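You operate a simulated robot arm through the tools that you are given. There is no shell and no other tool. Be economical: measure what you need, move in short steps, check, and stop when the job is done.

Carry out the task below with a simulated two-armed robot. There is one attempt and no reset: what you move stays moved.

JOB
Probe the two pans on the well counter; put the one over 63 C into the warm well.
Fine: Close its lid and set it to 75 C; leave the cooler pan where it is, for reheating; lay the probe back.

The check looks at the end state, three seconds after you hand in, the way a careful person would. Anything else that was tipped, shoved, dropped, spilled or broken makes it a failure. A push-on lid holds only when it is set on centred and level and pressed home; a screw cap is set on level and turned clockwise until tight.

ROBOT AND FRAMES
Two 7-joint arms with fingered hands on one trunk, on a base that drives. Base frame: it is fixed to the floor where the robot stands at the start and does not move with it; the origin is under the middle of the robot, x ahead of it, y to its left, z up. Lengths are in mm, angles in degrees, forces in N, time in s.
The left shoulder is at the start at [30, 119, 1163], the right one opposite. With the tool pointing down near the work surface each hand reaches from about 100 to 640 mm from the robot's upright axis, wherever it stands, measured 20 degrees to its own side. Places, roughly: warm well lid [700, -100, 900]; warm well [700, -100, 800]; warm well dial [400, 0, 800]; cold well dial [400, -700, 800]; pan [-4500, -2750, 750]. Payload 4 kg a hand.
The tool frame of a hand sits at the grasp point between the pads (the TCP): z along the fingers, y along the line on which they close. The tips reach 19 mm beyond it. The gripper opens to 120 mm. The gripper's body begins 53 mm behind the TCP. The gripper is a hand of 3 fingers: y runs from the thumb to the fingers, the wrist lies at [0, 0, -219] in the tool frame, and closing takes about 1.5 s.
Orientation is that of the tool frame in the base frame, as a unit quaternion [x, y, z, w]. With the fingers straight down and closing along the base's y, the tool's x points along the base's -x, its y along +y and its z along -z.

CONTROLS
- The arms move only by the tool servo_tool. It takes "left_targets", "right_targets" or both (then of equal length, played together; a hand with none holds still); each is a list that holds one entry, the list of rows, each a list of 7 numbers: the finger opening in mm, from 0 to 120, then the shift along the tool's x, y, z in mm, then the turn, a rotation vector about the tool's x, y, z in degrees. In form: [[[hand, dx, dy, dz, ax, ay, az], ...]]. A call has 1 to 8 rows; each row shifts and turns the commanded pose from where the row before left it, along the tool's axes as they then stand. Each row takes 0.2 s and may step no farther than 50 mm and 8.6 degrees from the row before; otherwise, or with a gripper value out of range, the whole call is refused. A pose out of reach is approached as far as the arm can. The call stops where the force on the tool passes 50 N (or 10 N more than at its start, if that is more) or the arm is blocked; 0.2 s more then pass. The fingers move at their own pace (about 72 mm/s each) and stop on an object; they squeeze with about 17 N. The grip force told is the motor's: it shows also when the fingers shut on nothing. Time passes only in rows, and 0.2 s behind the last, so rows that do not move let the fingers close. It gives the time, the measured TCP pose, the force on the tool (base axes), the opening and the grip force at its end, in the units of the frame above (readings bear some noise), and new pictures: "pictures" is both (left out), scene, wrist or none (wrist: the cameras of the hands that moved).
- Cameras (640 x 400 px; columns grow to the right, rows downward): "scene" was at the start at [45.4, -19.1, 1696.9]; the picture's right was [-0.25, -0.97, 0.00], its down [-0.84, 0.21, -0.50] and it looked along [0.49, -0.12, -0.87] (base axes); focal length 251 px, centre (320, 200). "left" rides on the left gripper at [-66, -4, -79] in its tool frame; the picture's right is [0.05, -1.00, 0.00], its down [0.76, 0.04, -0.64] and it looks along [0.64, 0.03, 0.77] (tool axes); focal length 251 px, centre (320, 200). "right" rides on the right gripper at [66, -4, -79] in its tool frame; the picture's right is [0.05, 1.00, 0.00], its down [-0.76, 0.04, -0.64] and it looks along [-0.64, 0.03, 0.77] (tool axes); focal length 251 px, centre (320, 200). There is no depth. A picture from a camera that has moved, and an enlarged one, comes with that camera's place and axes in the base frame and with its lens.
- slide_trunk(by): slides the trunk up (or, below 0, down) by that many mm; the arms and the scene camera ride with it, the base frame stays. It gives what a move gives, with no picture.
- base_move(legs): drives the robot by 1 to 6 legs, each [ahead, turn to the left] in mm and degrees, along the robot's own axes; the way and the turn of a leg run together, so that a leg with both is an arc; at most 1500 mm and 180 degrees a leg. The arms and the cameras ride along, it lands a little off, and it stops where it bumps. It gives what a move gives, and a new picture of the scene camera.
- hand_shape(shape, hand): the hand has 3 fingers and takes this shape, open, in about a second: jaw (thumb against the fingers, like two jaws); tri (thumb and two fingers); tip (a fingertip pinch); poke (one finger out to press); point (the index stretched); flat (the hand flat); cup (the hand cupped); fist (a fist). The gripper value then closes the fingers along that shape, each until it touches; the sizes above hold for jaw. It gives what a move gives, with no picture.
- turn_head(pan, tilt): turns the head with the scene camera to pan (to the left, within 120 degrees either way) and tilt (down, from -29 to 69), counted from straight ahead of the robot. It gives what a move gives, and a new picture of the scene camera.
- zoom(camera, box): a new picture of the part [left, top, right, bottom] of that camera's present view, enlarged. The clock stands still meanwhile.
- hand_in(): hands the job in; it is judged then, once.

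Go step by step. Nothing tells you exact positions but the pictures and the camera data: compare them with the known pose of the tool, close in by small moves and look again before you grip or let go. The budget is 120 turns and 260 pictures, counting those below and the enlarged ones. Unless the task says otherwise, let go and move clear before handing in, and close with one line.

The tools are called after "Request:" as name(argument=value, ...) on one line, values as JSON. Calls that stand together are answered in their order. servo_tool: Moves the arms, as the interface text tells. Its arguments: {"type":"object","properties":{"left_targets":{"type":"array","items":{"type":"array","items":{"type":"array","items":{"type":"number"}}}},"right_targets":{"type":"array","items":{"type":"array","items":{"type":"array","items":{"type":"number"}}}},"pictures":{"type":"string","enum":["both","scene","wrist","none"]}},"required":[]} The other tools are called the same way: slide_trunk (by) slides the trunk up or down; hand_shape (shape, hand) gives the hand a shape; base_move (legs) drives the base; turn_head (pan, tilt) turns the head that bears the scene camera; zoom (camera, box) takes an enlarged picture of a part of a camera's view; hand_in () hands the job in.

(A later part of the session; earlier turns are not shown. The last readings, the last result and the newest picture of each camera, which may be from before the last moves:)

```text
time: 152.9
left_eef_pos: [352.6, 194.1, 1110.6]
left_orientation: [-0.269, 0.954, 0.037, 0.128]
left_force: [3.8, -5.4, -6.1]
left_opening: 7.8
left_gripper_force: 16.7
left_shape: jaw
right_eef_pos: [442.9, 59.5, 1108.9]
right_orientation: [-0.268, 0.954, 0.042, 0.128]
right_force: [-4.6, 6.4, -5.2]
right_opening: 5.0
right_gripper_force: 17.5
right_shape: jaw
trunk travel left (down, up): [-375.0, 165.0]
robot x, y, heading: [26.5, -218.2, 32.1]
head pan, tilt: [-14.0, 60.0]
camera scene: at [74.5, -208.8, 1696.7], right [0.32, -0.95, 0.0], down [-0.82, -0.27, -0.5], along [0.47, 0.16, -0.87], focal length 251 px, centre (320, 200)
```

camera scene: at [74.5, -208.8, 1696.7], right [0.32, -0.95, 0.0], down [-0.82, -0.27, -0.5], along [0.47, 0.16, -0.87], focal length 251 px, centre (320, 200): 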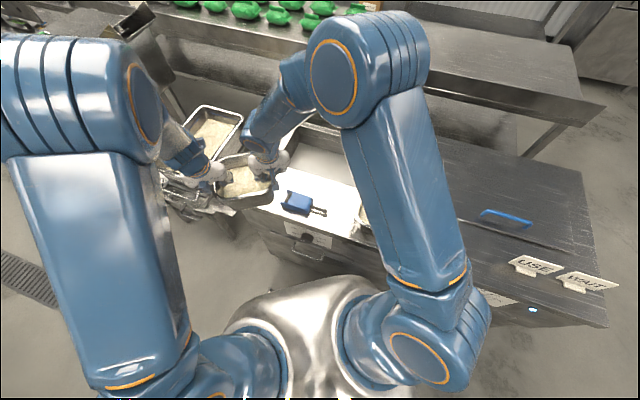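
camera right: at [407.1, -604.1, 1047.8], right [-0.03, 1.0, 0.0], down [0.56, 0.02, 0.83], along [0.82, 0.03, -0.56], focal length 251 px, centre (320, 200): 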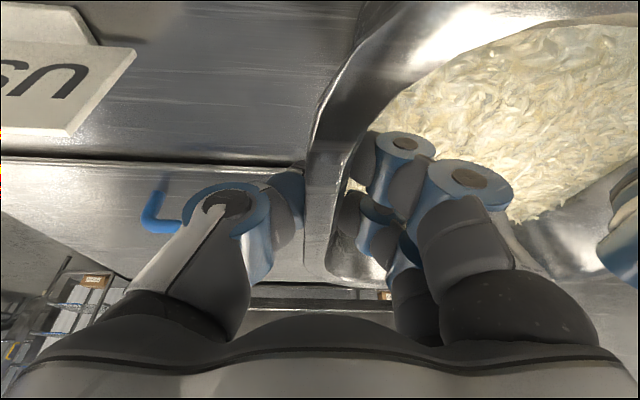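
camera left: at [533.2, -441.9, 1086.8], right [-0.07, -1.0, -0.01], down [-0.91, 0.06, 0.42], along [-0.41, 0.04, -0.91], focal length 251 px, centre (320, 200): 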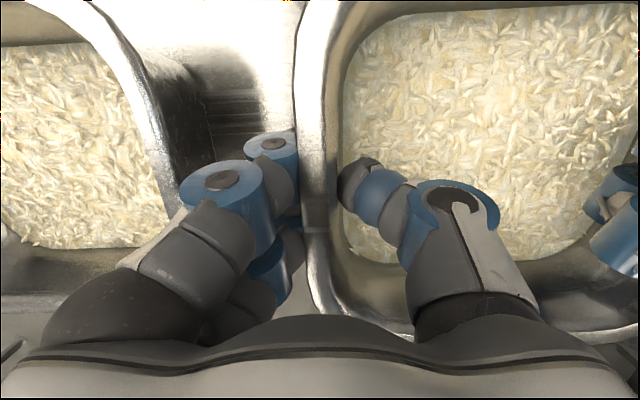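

Request:
base_move(legs=[[0, -16], [0, -16]])

```text
time: 155.2
left_eef_pos: [522.5, -42.6, 1111.5]
left_orientation: [0.004, 0.991, -0.001, 0.135]
left_force: [0.2, -4.7, -4.9]
left_opening: 7.8
left_gripper_force: 17.1
left_shape: jaw
right_eef_pos: [527.4, -204.4, 1109.8]
right_orientation: [0.005, 0.991, 0.007, 0.135]
right_force: [-0.4, 4.8, -5.7]
right_opening: 4.8
right_gripper_force: 17.3
right_shape: jaw
trunk travel left (down, up): [-375.0, 165.0]
robot x, y, heading: [23.9, -174.1, 1.5]
head pan, tilt: [-14.0, 60.0]
camera scene: at [72.5, -191.4, 1696.7], right [-0.22, -0.98, 0.0], down [-0.84, 0.19, -0.5], along [0.49, -0.11, -0.87], focal length 251 px, centre (320, 200)
```

scene: 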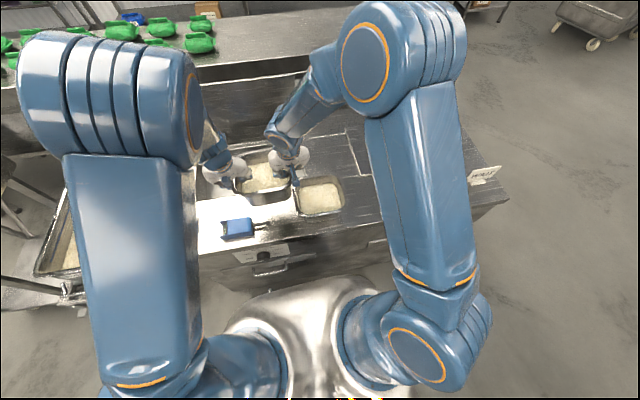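

Request:
base_move(legs=[[85, -1.5]])

```text
time: 156.2
left_eef_pos: [611.5, -51.8, 1109.5]
left_orientation: [0.013, 0.991, -0.002, 0.133]
left_force: [1.1, -4.3, -6.1]
left_opening: 8.0
left_gripper_force: 16.6
left_shape: jaw
right_eef_pos: [613.2, -213.7, 1107.8]
right_orientation: [0.016, 0.991, 0.004, 0.135]
right_force: [1.1, 4.4, -6.6]
right_opening: 4.8
right_gripper_force: 17.3
right_shape: jaw
trunk travel left (down, up): [-375.0, 165.0]
robot x, y, heading: [110.1, -171.7, -0.5]
head pan, tilt: [-14.0, 60.0]
camera scene: at [160.5, -187.9, 1696.6], right [-0.25, -0.97, 0.0], down [-0.84, 0.21, -0.5], along [0.48, -0.12, -0.87], focal length 251 px, centre (320, 200)
```

scene: 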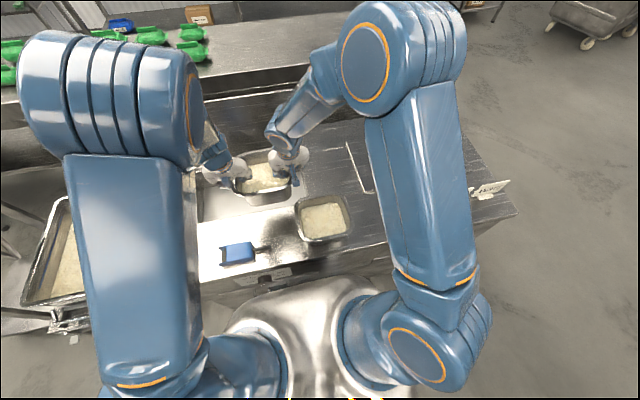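

Move the pan forward over the well with the arms.

Request:
servo_tool(left_targets=[[[0, -14, 4, 4, 0, 0, 0], [0, -24, 8, 7, 0, 0, 0], [0, -24, 8, 7, 0, 0, 0], [0, -24, 8, 7, 0, 0, 0], [0, -18, 6, 5, 0, 0, 0], [0, -10, 4, 3, 0, 0, 0], [0, 0, 0, 0, 0, 0, 0]]], right_targets=[[[0, -14, 4, 4, 0, 0, 0], [0, -24, 8, 7, 0, 0, 0], [0, -24, 8, 7, 0, 0, 0], [0, -24, 8, 7, 0, 0, 0], [0, -18, 6, 5, 0, 0, 0], [0, -10, 4, 3, 0, 0, 0], [0, 0, 0, 0, 0, 0, 0]]], pictures="both")

Request:
zoom(camera="scene", box=[180, 110, 340, 210])

```text
time: 157.8
left_eef_pos: [729.0, -15.9, 1109.3]
left_orientation: [0.015, 0.991, -0.003, 0.134]
left_force: [1.1, -9.4, -5.3]
left_opening: 7.8
left_gripper_force: 17.1
left_shape: jaw
right_eef_pos: [732.1, -179.1, 1106.1]
right_orientation: [0.016, 0.991, 0.005, 0.135]
right_force: [0.2, 9.4, -5.3]
right_opening: 4.8
right_gripper_force: 16.9
right_shape: jaw
trunk travel left (down, up): [-375.0, 165.0]
robot x, y, heading: [109.4, -168.4, -0.5]
head pan, tilt: [-14.0, 60.0]
camera scene: at [157.4, -188.5, 1696.7], right [-0.25, -0.97, 0.0], down [-0.84, 0.22, -0.5], along [0.48, -0.12, -0.87], focal length 251 px, centre (320, 200)
camera right: at [646.6, -181.4, 1162.6], right [-0.02, 1.0, 0.0], down [0.57, 0.01, 0.82], along [0.82, 0.02, -0.57], focal length 251 px, centre (320, 200)
camera left: at [772.0, -20.7, 1201.7], right [-0.08, -1.0, -0.01], down [-0.91, 0.07, 0.42], along [-0.42, 0.05, -0.91], focal length 251 px, centre (320, 200)
```

scene: 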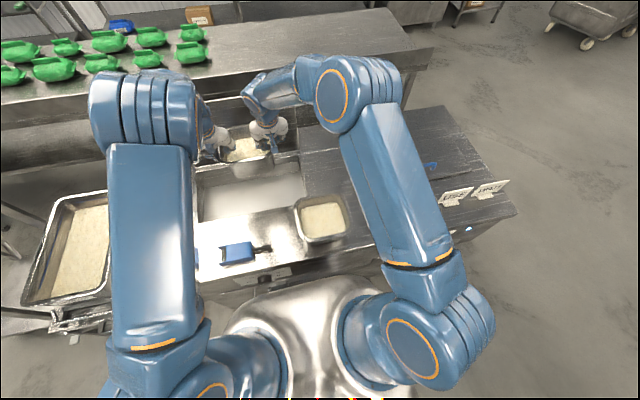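
right: 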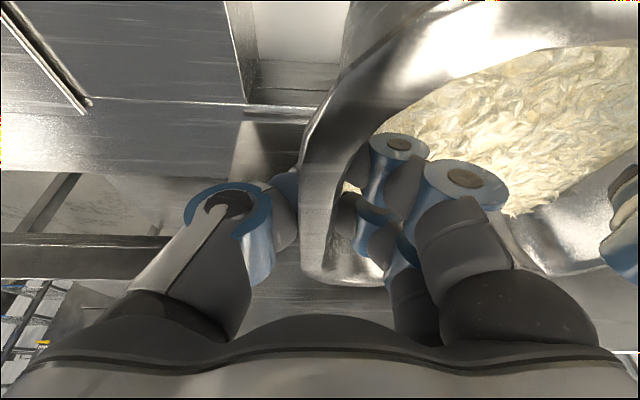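
left: 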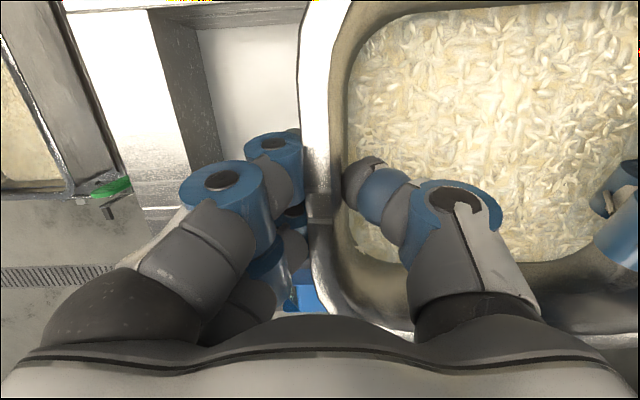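

```text
4.00 times, centred on (260, 160) of scene
camera zoom: at [157.4, -188.5, 1696.7], right [-0.25, -0.97, 0.0], down [-0.84, 0.22, -0.5], along [0.48, -0.12, -0.87], focal length 1005 px, centre (560, 360)
```

zoom: 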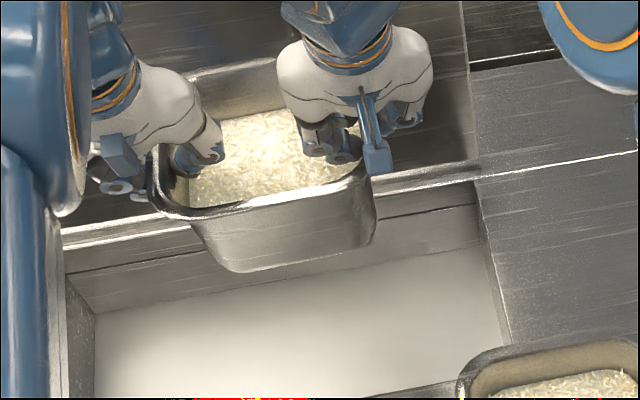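

The pan is above the well, clear all round. Lower it ~180 mm.

Request:
servo_tool(left_targets=[[[0, 10, -1.5, 13, 0, 0, 0], [0, 8.3, 0, 28.8, 0, 0, 0], [0, 8.3, 0, 28.8, 0, 0, 0], [0, 8.3, 0, 28.8, 0, 0, 0], [0, 8.3, 0, 28.8, 0, 0, 0], [0, 8.3, 0, 28.8, 0, 0, 0], [0, 0, 0, 0, 0, 0, 0]]], right_targets=[[[0, 10, 1.5, 13, 0, 0, 0], [0, 8.3, 0, 28.8, 0, 0, 0], [0, 8.3, 0, 28.8, 0, 0, 0], [0, 8.3, 0, 28.8, 0, 0, 0], [0, 8.3, 0, 28.8, 0, 0, 0], [0, 8.3, 0, 28.8, 0, 0, 0], [0, 0, 0, 0, 0, 0, 0]]], pictures="both")

Request:
zoom(camera="scene", box=[180, 110, 340, 210])

```text
time: 159.4
left_eef_pos: [718.6, -16.6, 944.5]
left_orientation: [0.014, 0.991, -0.002, 0.134]
left_force: [-0.4, 8.9, -5.6]
left_opening: 7.7
left_gripper_force: 16.9
left_shape: jaw
right_eef_pos: [719.6, -175.6, 943.4]
right_orientation: [0.015, 0.991, 0.003, 0.135]
right_force: [0.6, -9.1, -4.7]
right_opening: 4.6
right_gripper_force: 18.1
right_shape: jaw
trunk travel left (down, up): [-375.0, 165.0]
robot x, y, heading: [111.2, -168.7, -0.2]
head pan, tilt: [-14.0, 60.0]
camera scene: at [156.3, -188.4, 1696.8], right [-0.25, -0.97, 0.0], down [-0.84, 0.22, -0.5], along [0.48, -0.12, -0.87], focal length 251 px, centre (320, 200)
camera right: at [635.2, -177.4, 1000.0], right [-0.02, 1.0, 0.0], down [0.56, 0.02, 0.83], along [0.82, 0.02, -0.56], focal length 251 px, centre (320, 200)
camera left: at [762.6, -21.2, 1038.1], right [-0.08, -1.0, -0.01], down [-0.91, 0.07, 0.42], along [-0.41, 0.05, -0.91], focal length 251 px, centre (320, 200)
```

scene: 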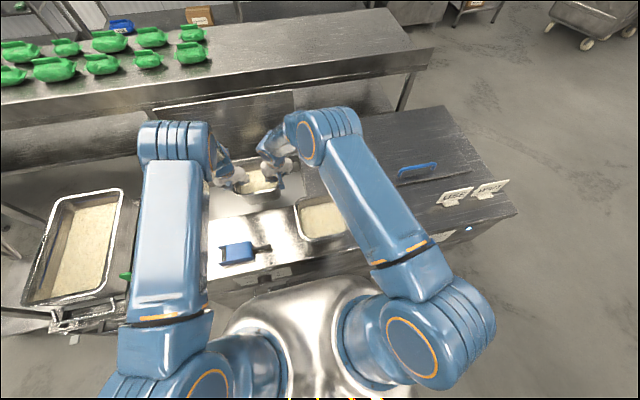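
right: 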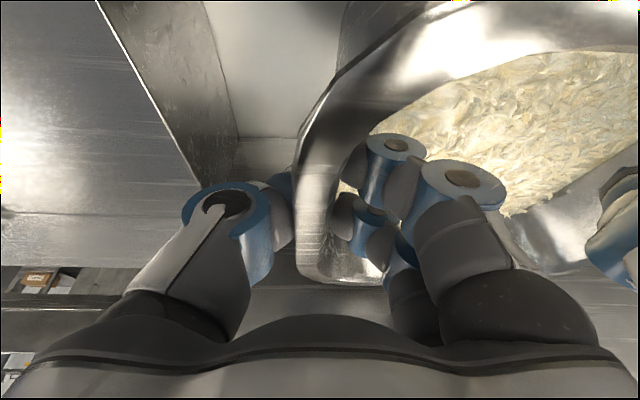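
left: 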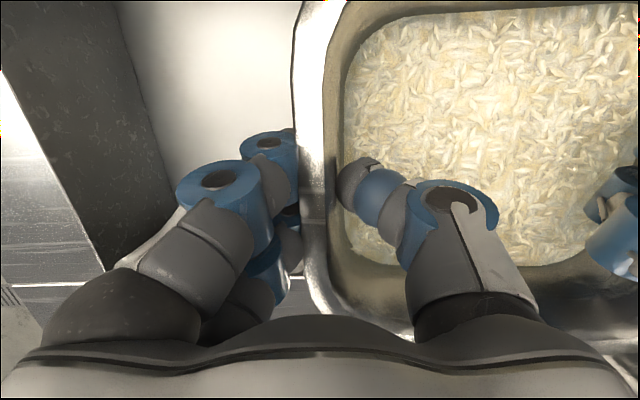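

```text
4.00 times, centred on (260, 160) of scene
camera zoom: at [156.3, -188.4, 1696.8], right [-0.25, -0.97, 0.0], down [-0.84, 0.22, -0.5], along [0.48, -0.12, -0.87], focal length 1005 px, centre (560, 360)
```

zoom: 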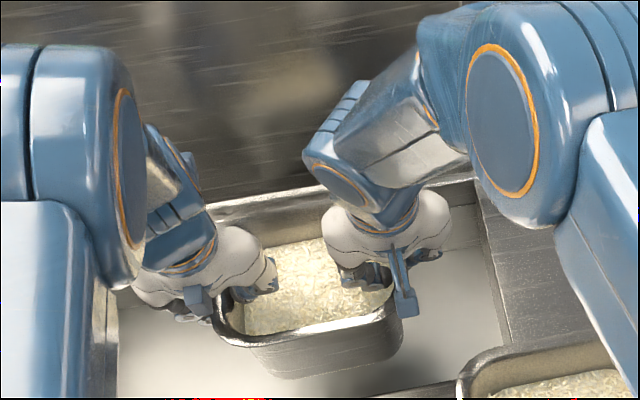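

The pan is inside the well opening with clearance. Lower on, gently, toward the floor.

Request:
servo_tool(left_targets=[[[0, 5.5, 1, 19.2, 0, 0, 0], [0, 5.5, 0, 19.2, 0, 0, 0], [0, 2.8, 0, 9.6, 0, 0, 0], [0, 1.4, 0, 4.8, 0, 0, 0], [0, 0, 0, 0, 0, 0, 0]]], right_targets=[[[0, 5.5, -1, 19.2, 0, 0, 0], [0, 5.5, 0, 19.2, 0, 0, 0], [0, 2.8, 0, 9.6, 0, 0, 0], [0, 1.4, 0, 4.8, 0, 0, 0], [0, 0, 0, 0, 0, 0, 0]]], pictures="none")

Request:
zoom(camera="scene", box=[180, 110, 340, 210])

```text
time: 160.6
left_eef_pos: [722.1, -18.1, 888.9]
left_orientation: [0.014, 0.991, -0.003, 0.133]
left_force: [0.4, 9.6, -6.4]
left_opening: 7.3
left_gripper_force: 17.0
left_shape: jaw
right_eef_pos: [721.7, -176.2, 886.1]
right_orientation: [0.016, 0.991, 0.004, 0.134]
right_force: [0.5, -10.0, -5.4]
right_opening: 4.5
right_gripper_force: 17.2
right_shape: jaw
trunk travel left (down, up): [-375.0, 165.0]
robot x, y, heading: [112.2, -167.0, -0.3]
head pan, tilt: [-14.0, 60.0]
```

```text
4.00 times, centred on (260, 160) of scene
camera zoom: at [157.0, -188.1, 1696.7], right [-0.25, -0.97, 0.0], down [-0.84, 0.22, -0.5], along [0.48, -0.12, -0.87], focal length 1005 px, centre (560, 360)
```

zoom: 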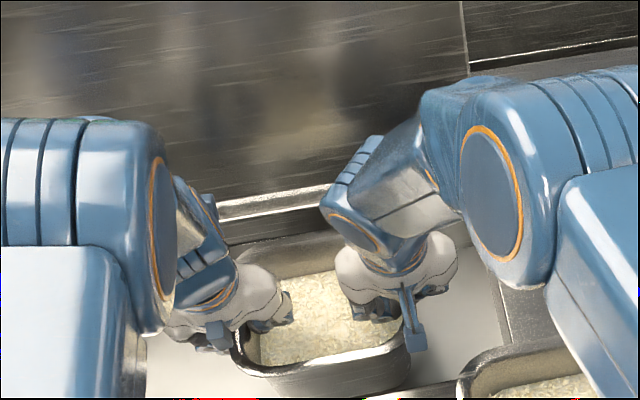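

Request:
servo_tool(left_targets=[[[0, 1.1, 1.5, 3.8, 0, 0, 0], [0, 1.1, 0, 3.8, 0, 0, 0], [0, 1.1, 0, 3.8, 0, 0, 0], [0, 0.8, 0, 2.9, 0, 0, 0], [0, 0, 0, 0, 0, 0, 0]]], right_targets=[[[0, 1.1, -1.5, 3.8, 0, 0, 0], [0, 1.1, 0, 3.8, 0, 0, 0], [0, 1.1, 0, 3.8, 0, 0, 0], [0, 0.8, 0, 2.9, 0, 0, 0], [0, 0, 0, 0, 0, 0, 0]]], pictures="none")

```text
time: 161.8
left_eef_pos: [721.3, -17.0, 874.6]
left_orientation: [0.015, 0.991, -0.003, 0.134]
left_force: [-0.8, 2.0, -5.6]
left_opening: 7.5
left_gripper_force: 17.3
left_shape: jaw
right_eef_pos: [721.5, -175.9, 872.1]
right_orientation: [0.015, 0.991, 0.005, 0.135]
right_force: [-0.4, -3.0, -6.3]
right_opening: 4.4
right_gripper_force: 17.3
right_shape: jaw
trunk travel left (down, up): [-375.0, 165.0]
robot x, y, heading: [109.0, -169.8, -0.5]
head pan, tilt: [-14.0, 60.0]
```

Request:
servo_tool(left_targets=[[[0, 1.1, 0, 3.8, 0, 0, 0], [0, 1.1, 0, 3.8, 0, 0, 0], [0, 1.1, 0, 3.8, 0, 0, 0], [0, 0, 0, 0, 0, 0, 0]]], right_targets=[[[0, 1.1, 0, 3.8, 0, 0, 0], [0, 1.1, 0, 3.8, 0, 0, 0], [0, 1.1, 0, 3.8, 0, 0, 0], [0, 0, 0, 0, 0, 0, 0]]], pictures="wrist")

Request:
zoom(camera="scene", box=[180, 120, 340, 220])

```text
time: 162.8
left_eef_pos: [721.6, -16.4, 862.4]
left_orientation: [0.014, 0.991, -0.003, 0.134]
left_force: [-0.4, 0.6, -4.6]
left_opening: 7.7
left_gripper_force: 16.9
left_shape: jaw
right_eef_pos: [722.7, -175.6, 860.3]
right_orientation: [0.015, 0.991, 0.005, 0.135]
right_force: [-0.4, 0.0, -5.1]
right_opening: 4.7
right_gripper_force: 17.2
right_shape: jaw
trunk travel left (down, up): [-375.0, 165.0]
robot x, y, heading: [110.0, -170.1, -0.4]
head pan, tilt: [-14.0, 60.0]
camera right: at [637.3, -177.9, 917.9], right [-0.02, 1.0, 0.0], down [0.56, 0.01, 0.82], along [0.82, 0.02, -0.57], focal length 251 px, centre (320, 200)
camera left: at [763.0, -20.4, 955.7], right [-0.08, -1.0, -0.01], down [-0.91, 0.07, 0.42], along [-0.41, 0.05, -0.91], focal length 251 px, centre (320, 200)
```

right: 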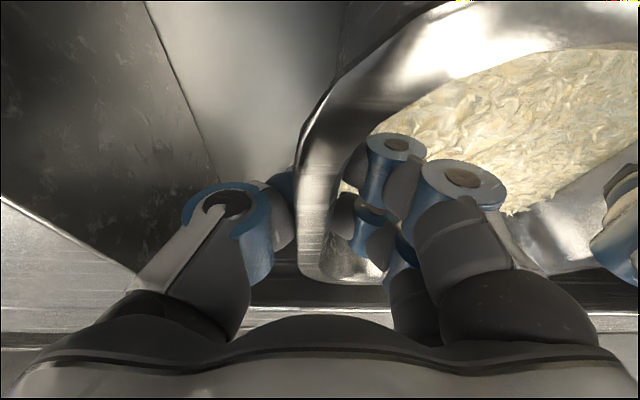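
left: 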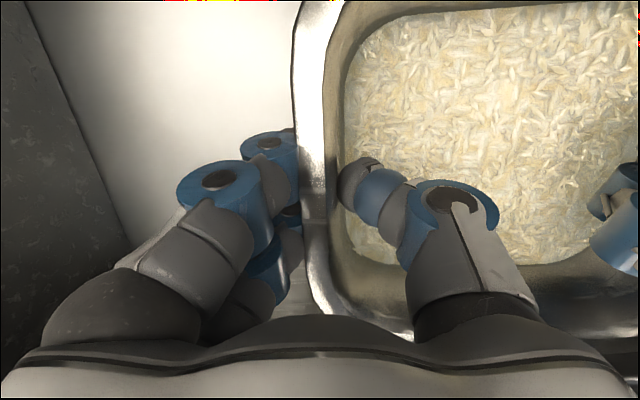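

```text
4.00 times, centred on (260, 170) of scene
camera zoom: at [157.1, -188.1, 1696.7], right [-0.25, -0.97, 0.0], down [-0.84, 0.22, -0.5], along [0.48, -0.12, -0.87], focal length 1005 px, centre (560, 320)
```

zoom: 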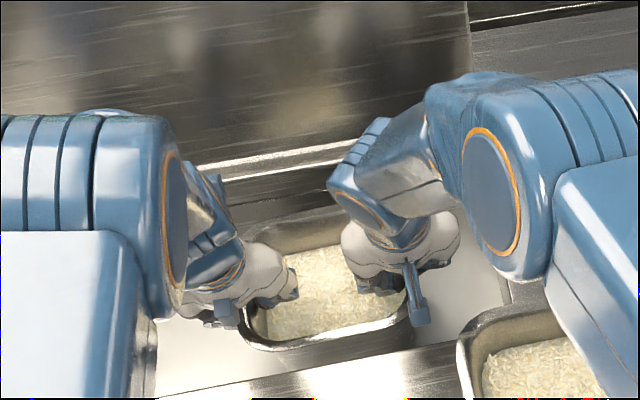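

Not on the floor yet; continue in 4 mm steps.

Request:
servo_tool(left_targets=[[[0, 1.1, 0, 3.8, 0, 0, 0], [0, 1.1, 0, 3.8, 0, 0, 0], [0, 1.1, 0, 3.8, 0, 0, 0], [0, 1.1, 0, 3.8, 0, 0, 0], [0, 0, 0, 0, 0, 0, 0]]], right_targets=[[[0, 1.1, 0, 3.8, 0, 0, 0], [0, 1.1, 0, 3.8, 0, 0, 0], [0, 1.1, 0, 3.8, 0, 0, 0], [0, 1.1, 0, 3.8, 0, 0, 0], [0, 0, 0, 0, 0, 0, 0]]], pictures="none")

```text
time: 164.0
left_eef_pos: [720.2, -19.4, 852.6]
left_orientation: [0.014, 0.99, -0.002, 0.139]
left_force: [1.8, -10.8, 23.0]
left_opening: 9.6
left_gripper_force: 16.7
left_shape: jaw
right_eef_pos: [721.5, -178.9, 848.0]
right_orientation: [0.015, 0.99, 0.005, 0.137]
right_force: [-1.2, -3.2, 4.4]
right_opening: 5.0
right_gripper_force: 16.5
right_shape: jaw
trunk travel left (down, up): [-375.0, 165.0]
robot x, y, heading: [113.4, -165.9, -0.8]
head pan, tilt: [-14.0, 60.0]
```

The pan stands on the well floor. Open both hands and withdraw upward.

Request:
servo_tool(left_targets=[[[10, -0.5, 0, -2, 0, 0, 0], [25, 0, 0, 0, 0, 0, 0], [45, 0, 0, 0, 0, 0, 0], [45, 0, 0, 0, 0, 0, 0], [45, -4, 0, -14, 0, 0, 0], [45, -8, 0, -28, 0, 0, 0], [45, -10, 0, -38, 0, 0, 0], [45, -10, 0, -38, 0, 0, 0]]], right_targets=[[[10, 0, 0, 0, 0, 0, 0], [25, 0, 0, 0, 0, 0, 0], [45, 0, 0, 0, 0, 0, 0], [45, 0, 0, 0, 0, 0, 0], [45, -4, 0, -14, 0, 0, 0], [45, -8, 0, -28, 0, 0, 0], [45, -10, 0, -38, 0, 0, 0], [45, -10, 0, -38, 0, 0, 0]]], pictures="both")

Request:
zoom(camera="scene", box=[180, 110, 340, 210])

```text
time: 165.8
left_eef_pos: [715.5, -18.7, 974.4]
left_orientation: [0.014, 0.991, -0.002, 0.135]
left_force: [0.6, 0.0, -0.1]
left_opening: 44.7
left_gripper_force: 0.0
left_shape: jaw
right_eef_pos: [720.1, -179.7, 970.6]
right_orientation: [0.015, 0.991, 0.004, 0.136]
right_force: [-0.5, 0.0, 0.1]
right_opening: 44.5
right_gripper_force: 0.2
right_shape: jaw
trunk travel left (down, up): [-375.0, 165.0]
robot x, y, heading: [109.0, -168.0, -0.4]
head pan, tilt: [-14.0, 60.0]
camera scene: at [153.7, -188.7, 1696.8], right [-0.25, -0.97, 0.0], down [-0.84, 0.22, -0.5], along [0.48, -0.12, -0.87], focal length 251 px, centre (320, 200)
camera right: at [634.3, -181.4, 1026.6], right [-0.02, 1.0, 0.0], down [0.56, 0.01, 0.83], along [0.83, 0.02, -0.56], focal length 251 px, centre (320, 200)
camera left: at [758.6, -22.4, 1066.3], right [-0.08, -1.0, -0.01], down [-0.91, 0.07, 0.42], along [-0.41, 0.05, -0.91], focal length 251 px, centre (320, 200)
```

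scene: 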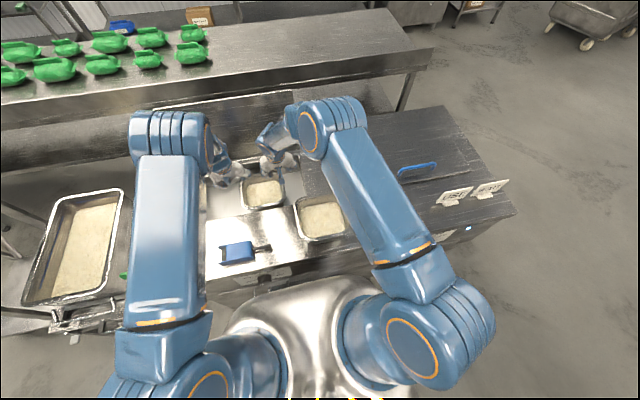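
right: 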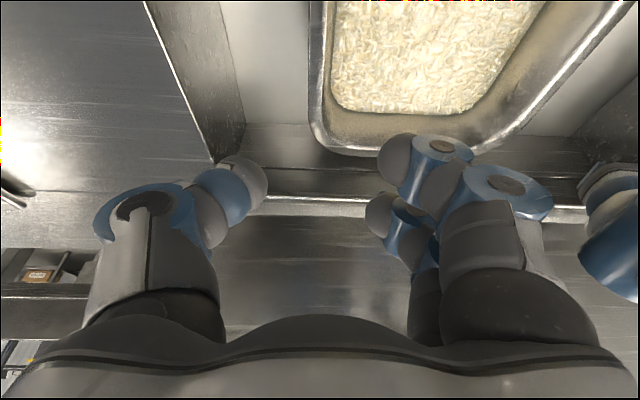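
left: 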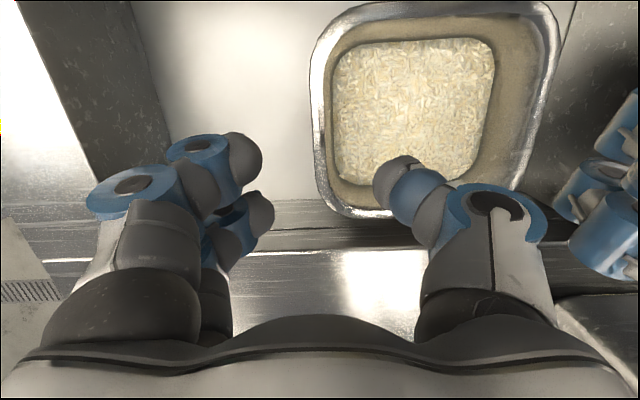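

```text
4.00 times, centred on (260, 160) of scene
camera zoom: at [153.7, -188.7, 1696.8], right [-0.25, -0.97, 0.0], down [-0.84, 0.22, -0.5], along [0.48, -0.12, -0.87], focal length 1005 px, centre (560, 360)
```

zoom: 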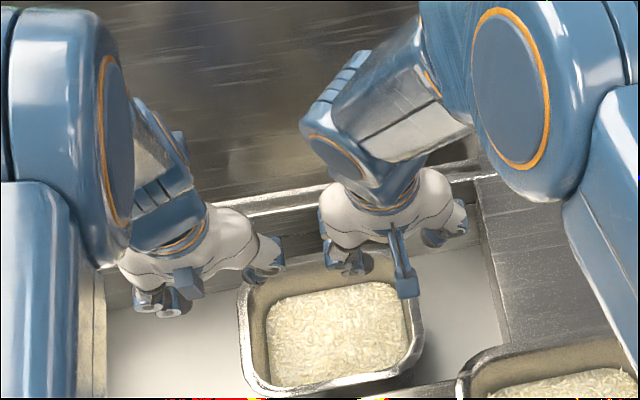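

The 67 °C pan sits in the well. Now retract: the left hand clear to the left, the right hand up and turning 90° for handling the lid.

Request:
servo_tool(left_targets=[[[45, 0, 0, -48, 0, 0, 0], [45, 0, 0, -48, 0, 0, 0], [45, 0, 0, -48, 0, 0, 0], [45, 44, 20, -5, 0, 0, 0], [45, 44, 20, -5, 0, 0, 0], [45, 44, 20, -5, 0, 0, 0], [45, 44, 20, -5, 0, 0, 0], [45, 20, 30, 0, 0, 0, 0]]], right_targets=[[[60, 0, 0, -48, 0, 0, 8.5], [60, 0, 0, -48, 0, 0, 8.5], [60, 0, 0, -48, 0, 0, 8.5], [60, 0, 0, -48, 0, 0, 8.5], [60, 0, 0, -48, 0, 0, 8.5], [60, 0, 0, -48, 0, 0, 8.5], [60, 0, 0, 0, 0, 0, 8.5], [60, 0, 0, 0, 0, 0, 8.5]]], pictures="scene")

```text
time: 167.6
left_eef_pos: [492.2, 105.9, 1076.3]
left_orientation: [0.016, 0.991, -0.003, 0.136]
left_force: [0.5, -0.1, -0.3]
left_opening: 44.7
left_gripper_force: 0.1
left_shape: jaw
right_eef_pos: [642.3, -174.6, 1244.9]
right_orientation: [0.568, 0.812, 0.08, 0.11]
right_force: [0.3, 0.6, 0.4]
right_opening: 59.5
right_gripper_force: 0.1
right_shape: jaw
trunk travel left (down, up): [-375.0, 165.0]
robot x, y, heading: [110.1, -169.5, -0.4]
head pan, tilt: [-14.0, 60.0]
camera scene: at [155.0, -186.4, 1696.8], right [-0.25, -0.97, 0.0], down [-0.84, 0.21, -0.5], along [0.48, -0.13, -0.87], focal length 251 px, centre (320, 200)
```

scene: 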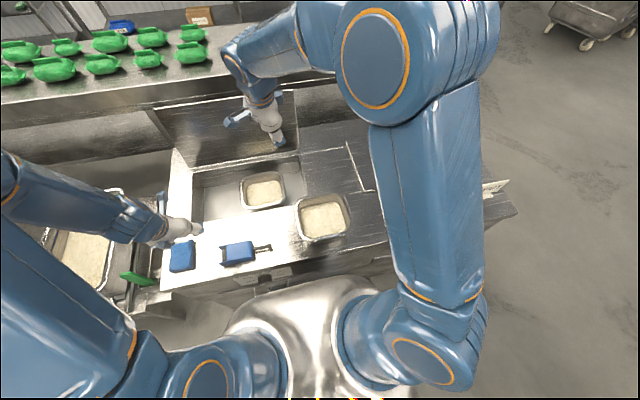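

The lid stands vertical, edge near [885, ·, 1160]. I'll finish the hand's yaw and tilt it to point forward-down at 50°.

Request:
servo_tool(right_targets=[[[110, 0, 0, 0, 0, 0, 7.4], [110, 0, 0, 0, 0, 0, 7.4], [110, 0, 0, 0, 0, 0, 7.4], [110, 0, 0, 0, -8.5, 0, 0], [110, 0, 0, 0, -8.5, 0, 0], [110, 0, 0, 0, -8.5, 0, 0], [110, 0, 0, 0, -8.5, 0, 0], [110, 0, 0, 0, 0, 0, 0]]], pictures="none")

```text
time: 169.4
left_eef_pos: [492.5, 103.3, 1077.1]
left_orientation: [0.015, 0.991, -0.002, 0.135]
left_force: [0.4, 0.2, 0.6]
left_opening: 44.6
left_gripper_force: 0.1
left_shape: jaw
right_eef_pos: [643.4, -180.2, 1245.1]
right_orientation: [0.655, 0.629, 0.297, 0.296]
right_force: [-0.2, 0.3, -0.9]
right_opening: 110.0
right_gripper_force: 0.1
right_shape: jaw
trunk travel left (down, up): [-375.0, 165.0]
robot x, y, heading: [109.6, -172.3, -0.6]
head pan, tilt: [-14.0, 60.0]
```

Request:
servo_tool(right_targets=[[[110, 1, 24.4, 41, 0, 0, 0], [110, 1, 24.4, 41, 0, 0, 0], [110, 1, 24.4, 41, 0, 0, 0], [110, 1, 24.4, 41, 0, 0, 0], [110, 1, 24.4, 41, 0, 0, 0], [110, 0, 0, 0, 0, 0, 0]]], pictures="both")

```text
time: 170.8
left_eef_pos: [491.4, 105.0, 1077.8]
left_orientation: [0.013, 0.991, -0.002, 0.136]
left_force: [0.8, 0.5, 0.0]
left_opening: 44.6
left_gripper_force: 0.1
left_shape: jaw
right_eef_pos: [875.7, -181.5, 1206.3]
right_orientation: [0.654, 0.629, 0.297, 0.298]
right_force: [0.1, 0.7, -0.1]
right_opening: 109.8
right_gripper_force: 0.0
right_shape: jaw
trunk travel left (down, up): [-375.0, 165.0]
robot x, y, heading: [112.9, -166.6, -0.0]
head pan, tilt: [-14.0, 60.0]
camera scene: at [153.9, -187.6, 1696.9], right [-0.25, -0.97, 0.0], down [-0.84, 0.21, -0.5], along [0.48, -0.12, -0.87], focal length 251 px, centre (320, 200)
camera right: at [815.4, -112.8, 1253.9], right [0.65, 0.02, 0.76], down [-0.49, -0.75, 0.44], along [0.58, -0.66, -0.48], focal length 251 px, centre (320, 200)
```

scene: 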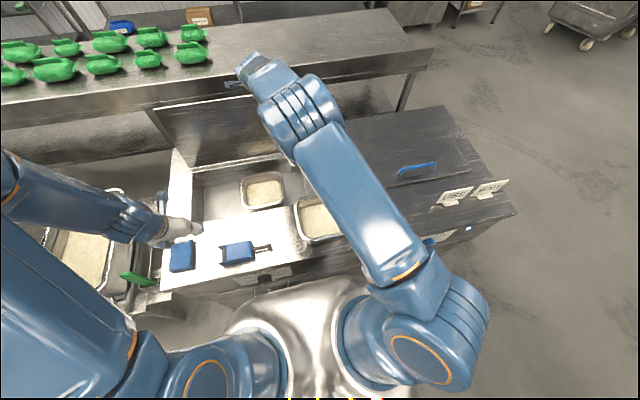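
right: 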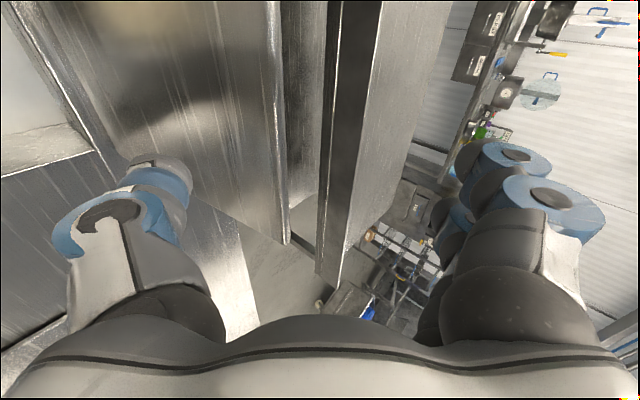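

The lid edge lies between thumb (front) and fingers (behind). Lower the hand 75 mm so the fingers hook behind the edge.

Request:
servo_tool(right_targets=[[[110, 0, -28.5, 24.3, 0, 0, 0], [110, 0, -28.5, 24.3, 0, 0, 0], [110, 0, 0, 0, 0, 0, 0]]], pictures="wrist")

```text
time: 171.6
left_eef_pos: [492.2, 104.8, 1076.7]
left_orientation: [0.015, 0.991, -0.002, 0.134]
left_force: [0.2, -0.5, -0.3]
left_opening: 44.6
left_gripper_force: 0.0
left_shape: jaw
right_eef_pos: [875.4, -182.1, 1129.8]
right_orientation: [0.654, 0.629, 0.296, 0.297]
right_force: [0.2, 0.0, -0.7]
right_opening: 109.8
right_gripper_force: 0.0
right_shape: jaw
trunk travel left (down, up): [-375.0, 165.0]
robot x, y, heading: [110.4, -169.0, -0.7]
head pan, tilt: [-14.0, 60.0]
camera right: at [815.5, -114.9, 1178.4], right [0.65, 0.02, 0.76], down [-0.49, -0.75, 0.44], along [0.58, -0.66, -0.48], focal length 251 px, centre (320, 200)
```

right: 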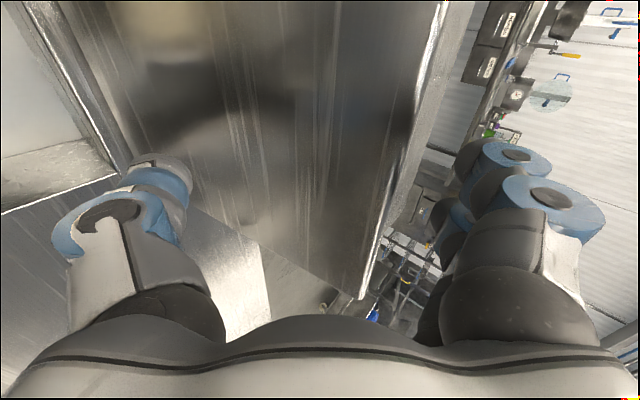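

Fingers are behind the lid edge. Pull it forward along its arc, to about 60°.

Request:
servo_tool(right_targets=[[[100, 0, -24.4, -14.8, 0, 0, 0], [100, 0, -17.9, -16.4, 0, 0, 0], [100, 0, -19.4, -15.1, 0, 0, 0], [100, 0, -21, -12.3, 0, 0, 0], [100, 0, -21.2, -11, 0, 0, 0], [100, 0, -22.3, -9.3, 0, 0, 0], [100, 0, 0, 0, 0, 0, 0]]], pictures="both")

```text
time: 173.2
left_eef_pos: [493.0, 105.3, 1076.6]
left_orientation: [0.014, 0.991, -0.002, 0.136]
left_force: [-1.0, 0.8, 0.3]
left_opening: 44.6
left_gripper_force: 0.0
left_shape: jaw
right_eef_pos: [738.9, -175.3, 1087.6]
right_orientation: [0.655, 0.629, 0.296, 0.298]
right_force: [0.5, -0.3, -0.8]
right_opening: 100.3
right_gripper_force: 0.1
right_shape: jaw
trunk travel left (down, up): [-375.0, 165.0]
robot x, y, heading: [105.4, -171.8, -0.4]
head pan, tilt: [-14.0, 60.0]
camera scene: at [155.8, -188.4, 1696.8], right [-0.25, -0.97, 0.0], down [-0.84, 0.22, -0.5], along [0.48, -0.12, -0.87], focal length 251 px, centre (320, 200)
camera right: at [678.3, -108.3, 1135.7], right [0.65, 0.02, 0.76], down [-0.49, -0.75, 0.44], along [0.58, -0.66, -0.48], focal length 251 px, centre (320, 200)
```

scene: 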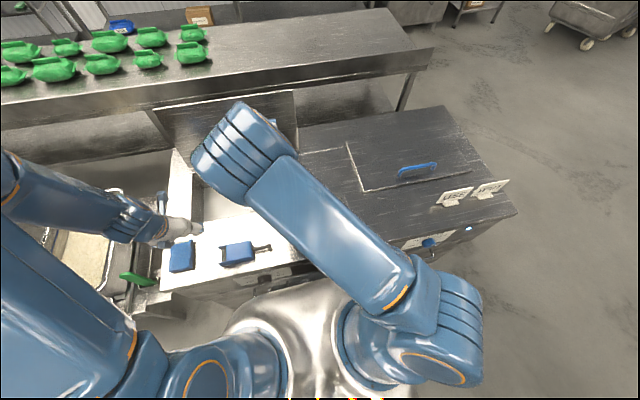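
right: 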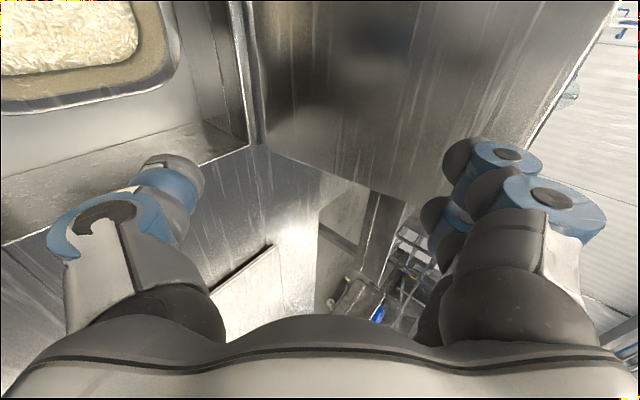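

The fingers passed just above the edge (lid edge is at about x 903, z 1147). I'll raise the trunk 80 mm for reach and hook deeper.

Request:
slide_trunk(by=80)

Request:
servo_tool(right_targets=[[[120, 0, 13, -6, 0, 0, 0], [120, 0, 27, 36, 0, 0, 0], [120, 0, 27, 36, 0, 0, 0], [120, 0, 26, 34, 0, 0, 0], [120, 0, 0, 0, 0, 0, 0]]], pictures="wrist")

```text
time: 174.4
left_eef_pos: [491.0, 104.5, 1156.6]
left_orientation: [0.014, 0.991, -0.002, 0.135]
left_force: [0.1, -0.2, 1.0]
left_opening: 44.8
left_gripper_force: 0.1
left_shape: jaw
right_eef_pos: [738.7, -175.4, 1167.3]
right_orientation: [0.654, 0.629, 0.296, 0.297]
right_force: [0.1, -0.3, -1.1]
right_opening: 100.3
right_gripper_force: 0.0
right_shape: jaw
trunk travel left (down, up): [-455.0, 85.0]
robot x, y, heading: [109.5, -171.5, -0.4]
head pan, tilt: [-14.0, 60.0]
```

```text
time: 175.6
left_eef_pos: [491.7, 105.9, 1157.8]
left_orientation: [0.014, 0.991, -0.003, 0.135]
left_force: [-0.4, -0.5, 0.6]
left_opening: 44.8
left_gripper_force: 0.1
left_shape: jaw
right_eef_pos: [873.8, -179.4, 1172.5]
right_orientation: [0.654, 0.629, 0.296, 0.297]
right_force: [0.4, 0.6, 0.6]
right_opening: 120.0
right_gripper_force: 0.1
right_shape: jaw
trunk travel left (down, up): [-455.0, 85.0]
robot x, y, heading: [109.2, -169.0, -0.6]
head pan, tilt: [-14.0, 60.0]
camera right: at [813.5, -111.2, 1220.2], right [0.65, 0.02, 0.76], down [-0.49, -0.75, 0.44], along [0.58, -0.66, -0.48], focal length 251 px, centre (320, 200)
```

right: 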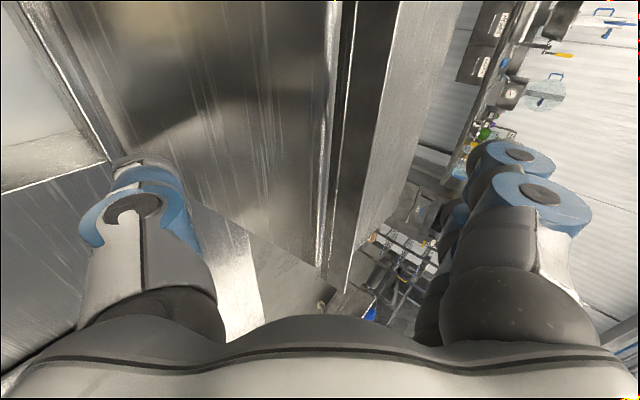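

Request:
servo_tool(right_targets=[[[120, 0, 15.6, 18.3, 0, 0, 0], [120, 0, -19, 16.2, 0, 0, 0], [120, 0, -19, 16.2, 0, 0, 0], [120, 0, -19, 16.2, 0, 0, 0], [120, 0, 0, 0, 0, 0, 0]]], pictures="wrist")

```text
time: 176.8
left_eef_pos: [492.7, 105.1, 1157.3]
left_orientation: [0.014, 0.991, -0.002, 0.135]
left_force: [-0.1, -0.5, 0.0]
left_opening: 44.7
left_gripper_force: 0.0
left_shape: jaw
right_eef_pos: [897.7, -180.4, 1098.1]
right_orientation: [0.653, 0.629, 0.298, 0.297]
right_force: [1.1, -2.0, 7.5]
right_opening: 120.2
right_gripper_force: 0.0
right_shape: jaw
trunk travel left (down, up): [-455.0, 85.0]
robot x, y, heading: [108.0, -168.0, -0.3]
head pan, tilt: [-14.0, 60.0]
camera right: at [837.1, -113.3, 1145.8], right [0.65, 0.02, 0.76], down [-0.49, -0.76, 0.44], along [0.59, -0.66, -0.48], focal length 251 px, centre (320, 200)
```

right: 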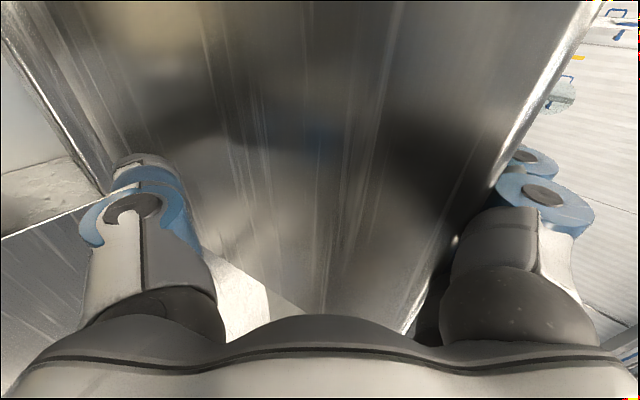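

Now the fingers are hidden behind the lid. Pull forward along the arc.

Request:
servo_tool(right_targets=[[[115, 0, -22.2, -24.5, 0, 0, 0], [110, 0, -17.5, -16, 0, 0, 0], [105, 0, -18.7, -14.3, 0, 0, 0], [100, 0, -20.1, -12.3, 0, 0, 0], [100, 0, -21, -10.7, 0, 0, 0], [100, 0, -21.8, -9.1, 0, 0, 0], [100, 0, 0, 0, 0, 0, 0]]], pictures="wrist")

```text
time: 178.2
left_eef_pos: [490.1, 105.4, 1157.5]
left_orientation: [0.014, 0.991, -0.002, 0.136]
left_force: [0.6, 0.3, -0.3]
left_opening: 44.6
left_gripper_force: 0.1
left_shape: jaw
right_eef_pos: [758.8, -172.7, 1075.8]
right_orientation: [0.65, 0.625, 0.307, 0.303]
right_force: [-17.7, -4.3, 30.6]
right_opening: 99.9
right_gripper_force: 0.0
right_shape: jaw
trunk travel left (down, up): [-455.0, 85.0]
robot x, y, heading: [110.3, -169.3, -0.4]
head pan, tilt: [-14.0, 60.0]
stopped in row 7 (right hand): the force on the tool passed its limit (the readings are from after the stop); the commanded pose is now the measured one
camera right: at [697.2, -106.4, 1122.1], right [0.63, 0.02, 0.78], down [-0.5, -0.76, 0.42], along [0.6, -0.65, -0.47], focal length 251 px, centre (320, 200)
```

right: 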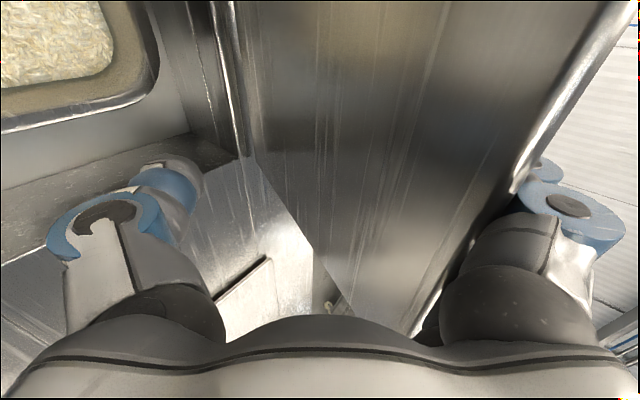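

The lid follows (≈62°). Continue lowering it with the edge captured between fingers and thumb, narrowing the opening.

Request:
servo_tool(right_targets=[[[100, 0, -22.6, -21.6, 0, 0, 0], [95, 0, -18.6, -5.5, 0, 0, 0], [90, 0, -20.3, -2.9, 0, 0, 0], [80, 0, -19.7, -2.1, 0, 0, 0], [70, 0, -21.4, 0.6, 0, 0, 0], [60, 0, -21.7, 3.5, 0, 0, 0], [60, 0, 0, 0, 0, 0, 0]]], pictures="both")

```text
time: 179.8
left_eef_pos: [494.8, 106.2, 1157.4]
left_orientation: [0.014, 0.991, -0.002, 0.133]
left_force: [-0.2, -0.1, -0.8]
left_opening: 44.7
left_gripper_force: 0.0
left_shape: jaw
right_eef_pos: [659.6, -172.8, 989.5]
right_orientation: [0.653, 0.628, 0.3, 0.299]
right_force: [0.6, 0.4, 0.5]
right_opening: 60.6
right_gripper_force: 0.0
right_shape: jaw
trunk travel left (down, up): [-455.0, 85.0]
robot x, y, heading: [109.6, -168.7, -0.5]
head pan, tilt: [-14.0, 60.0]
camera scene: at [156.6, -188.1, 1776.7], right [-0.25, -0.97, 0.0], down [-0.84, 0.22, -0.5], along [0.48, -0.12, -0.87], focal length 251 px, centre (320, 200)
camera right: at [598.6, -104.4, 1037.2], right [0.64, 0.02, 0.77], down [-0.49, -0.76, 0.43], along [0.59, -0.65, -0.47], focal length 251 px, centre (320, 200)
```

scene: 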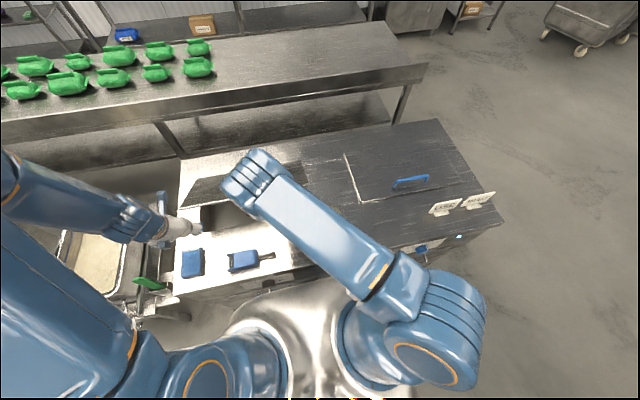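
right: 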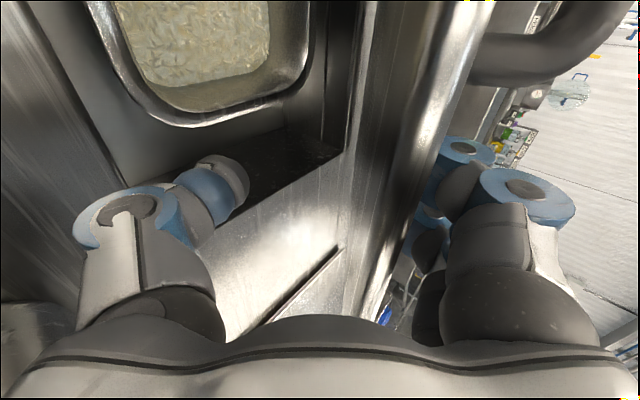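

The lid now holds by friction at about 35°. I'll withdraw the hand, close the fingers, and go above to push the lid down from the top.

Request:
servo_tool(right_targets=[[[70, 0, 0, -40, 0, 0, 0], [60, 0, 0, -40, 0, 0, 0], [0, 0, 29, -24, 0, 0, 0], [0, 0, 29, -24, 0, 0, 0], [0, 0, 0, 0, 8.6, 0, 0], [0, 0, 0, 0, 8.6, 0, 0], [0, 0, 0, 0, 8.6, 0, 0], [0, 0, 0, 0, 8.6, 0, 0]]], pictures="wrist")

```text
time: 181.6
left_eef_pos: [494.1, 105.1, 1157.0]
left_orientation: [0.015, 0.991, -0.001, 0.135]
left_force: [-0.9, -0.3, -0.4]
left_opening: 44.8
left_gripper_force: 0.1
left_shape: jaw
right_eef_pos: [598.7, -170.3, 1117.2]
right_orientation: [0.712, 0.689, 0.101, 0.092]
right_force: [-0.8, -0.4, -0.1]
right_opening: 0.0
right_gripper_force: 17.0
right_shape: jaw
trunk travel left (down, up): [-455.0, 85.0]
robot x, y, heading: [109.8, -171.4, -0.5]
head pan, tilt: [-14.0, 60.0]
camera right: at [575.1, -104.8, 1191.5], right [0.96, 0.02, 0.27], down [-0.16, -0.77, 0.62], along [0.22, -0.64, -0.74], focal length 251 px, centre (320, 200)
```

right: 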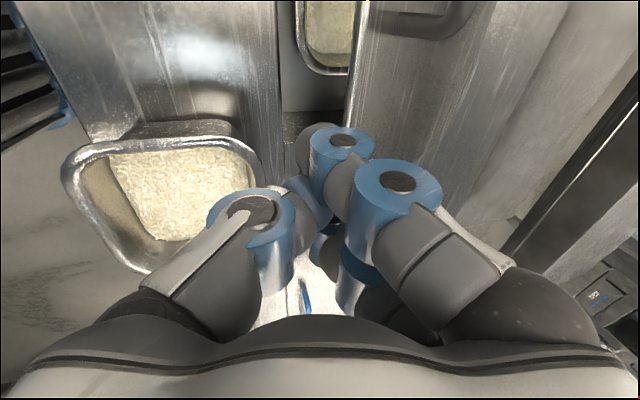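

Move over the lid and push it down slowly.

Request:
servo_tool(right_targets=[[[0, 0, 38.5, 11, 0, 0, 0], [0, 0, 38.5, 11, 0, 0, 0], [0, 0, -6.9, 24, 0, 0, 0], [0, 0, -6.9, 24, 0, 0, 0], [0, 0, -6.9, 24, 0, 0, 0], [0, 0, -6.9, 24, 0, 0, 0], [0, 0, -6.9, 24, 0, 0, 0], [0, 0, -4, 14, 0, 0, 0]]], pictures="both")

```text
time: 183.4
left_eef_pos: [492.4, 105.0, 1157.3]
left_orientation: [0.015, 0.991, -0.002, 0.135]
left_force: [0.0, -0.1, -0.4]
left_opening: 45.0
left_gripper_force: 0.2
left_shape: jaw
right_eef_pos: [677.0, -169.8, 978.1]
right_orientation: [0.711, 0.69, 0.102, 0.093]
right_force: [0.4, -0.4, -0.3]
right_opening: 0.2
right_gripper_force: 17.5
right_shape: jaw
trunk travel left (down, up): [-455.0, 85.0]
robot x, y, heading: [110.6, -169.6, -0.3]
head pan, tilt: [-14.0, 60.0]
camera scene: at [155.4, -188.0, 1776.8], right [-0.25, -0.97, 0.0], down [-0.84, 0.22, -0.5], along [0.48, -0.12, -0.87], focal length 251 px, centre (320, 200)
camera right: at [654.6, -104.2, 1053.0], right [0.96, 0.02, 0.27], down [-0.16, -0.77, 0.62], along [0.22, -0.64, -0.74], focal length 251 px, centre (320, 200)
```

scene: 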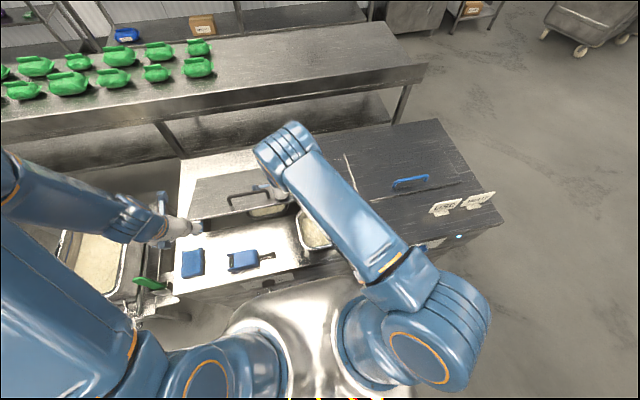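
right: 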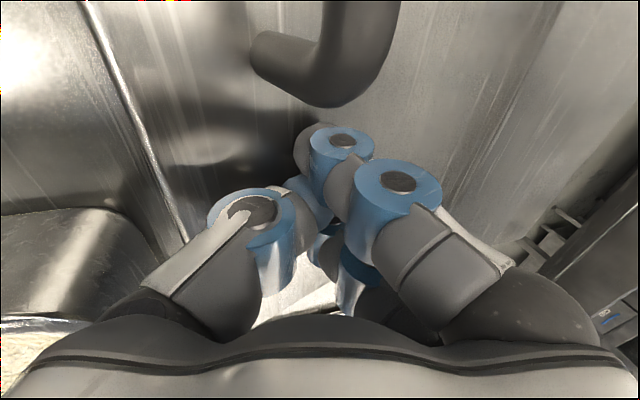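

Good; keep pressing down until it seats.

Request:
servo_tool(right_targets=[[[0, 0, -4.1, 14.4, 0, 0, 0], [0, 0, -4.1, 14.4, 0, 0, 0], [0, 0, -4.1, 14.4, 0, 0, 0], [0, 0, -2.8, 9.6, 0, 0, 0], [0, 0, -2.8, 9.6, 0, 0, 0], [0, 0, -2.8, 9.6, 0, 0, 0], [0, 0, 0, 0, 0, 0, 0]]], pictures="none")

Request:
zoom(camera="scene", box=[170, 140, 330, 240])

```text
time: 185.1
left_eef_pos: [491.8, 103.7, 1157.6]
left_orientation: [0.014, 0.991, -0.002, 0.135]
left_force: [0.7, -0.4, -0.3]
left_opening: 44.7
left_gripper_force: 0.1
left_shape: jaw
right_eef_pos: [684.4, -168.7, 910.8]
right_orientation: [0.71, 0.688, 0.11, 0.099]
right_force: [-5.4, -2.0, 20.9]
right_opening: 0.0
right_gripper_force: 17.0
right_shape: jaw
trunk travel left (down, up): [-455.0, 85.0]
robot x, y, heading: [111.2, -172.7, -0.2]
head pan, tilt: [-14.0, 60.0]
stopped in row 7 (right hand): the force on the tool passed its limit (the readings are from after the stop); the commanded pose is now the measured one
```

```text
4.00 times, centred on (250, 190) of scene
camera zoom: at [153.8, -188.3, 1776.7], right [-0.25, -0.97, 0.0], down [-0.84, 0.22, -0.5], along [0.48, -0.12, -0.87], focal length 1005 px, centre (600, 240)
```

zoom: 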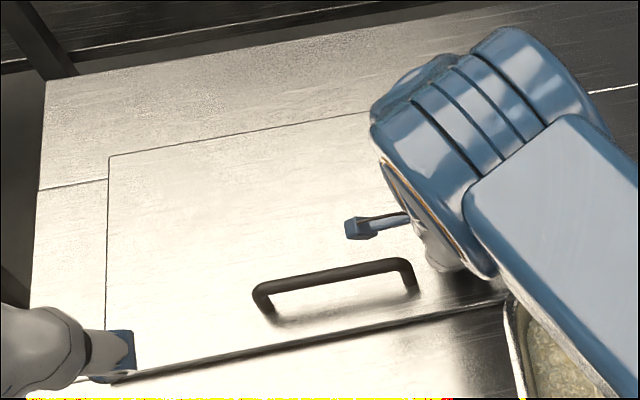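

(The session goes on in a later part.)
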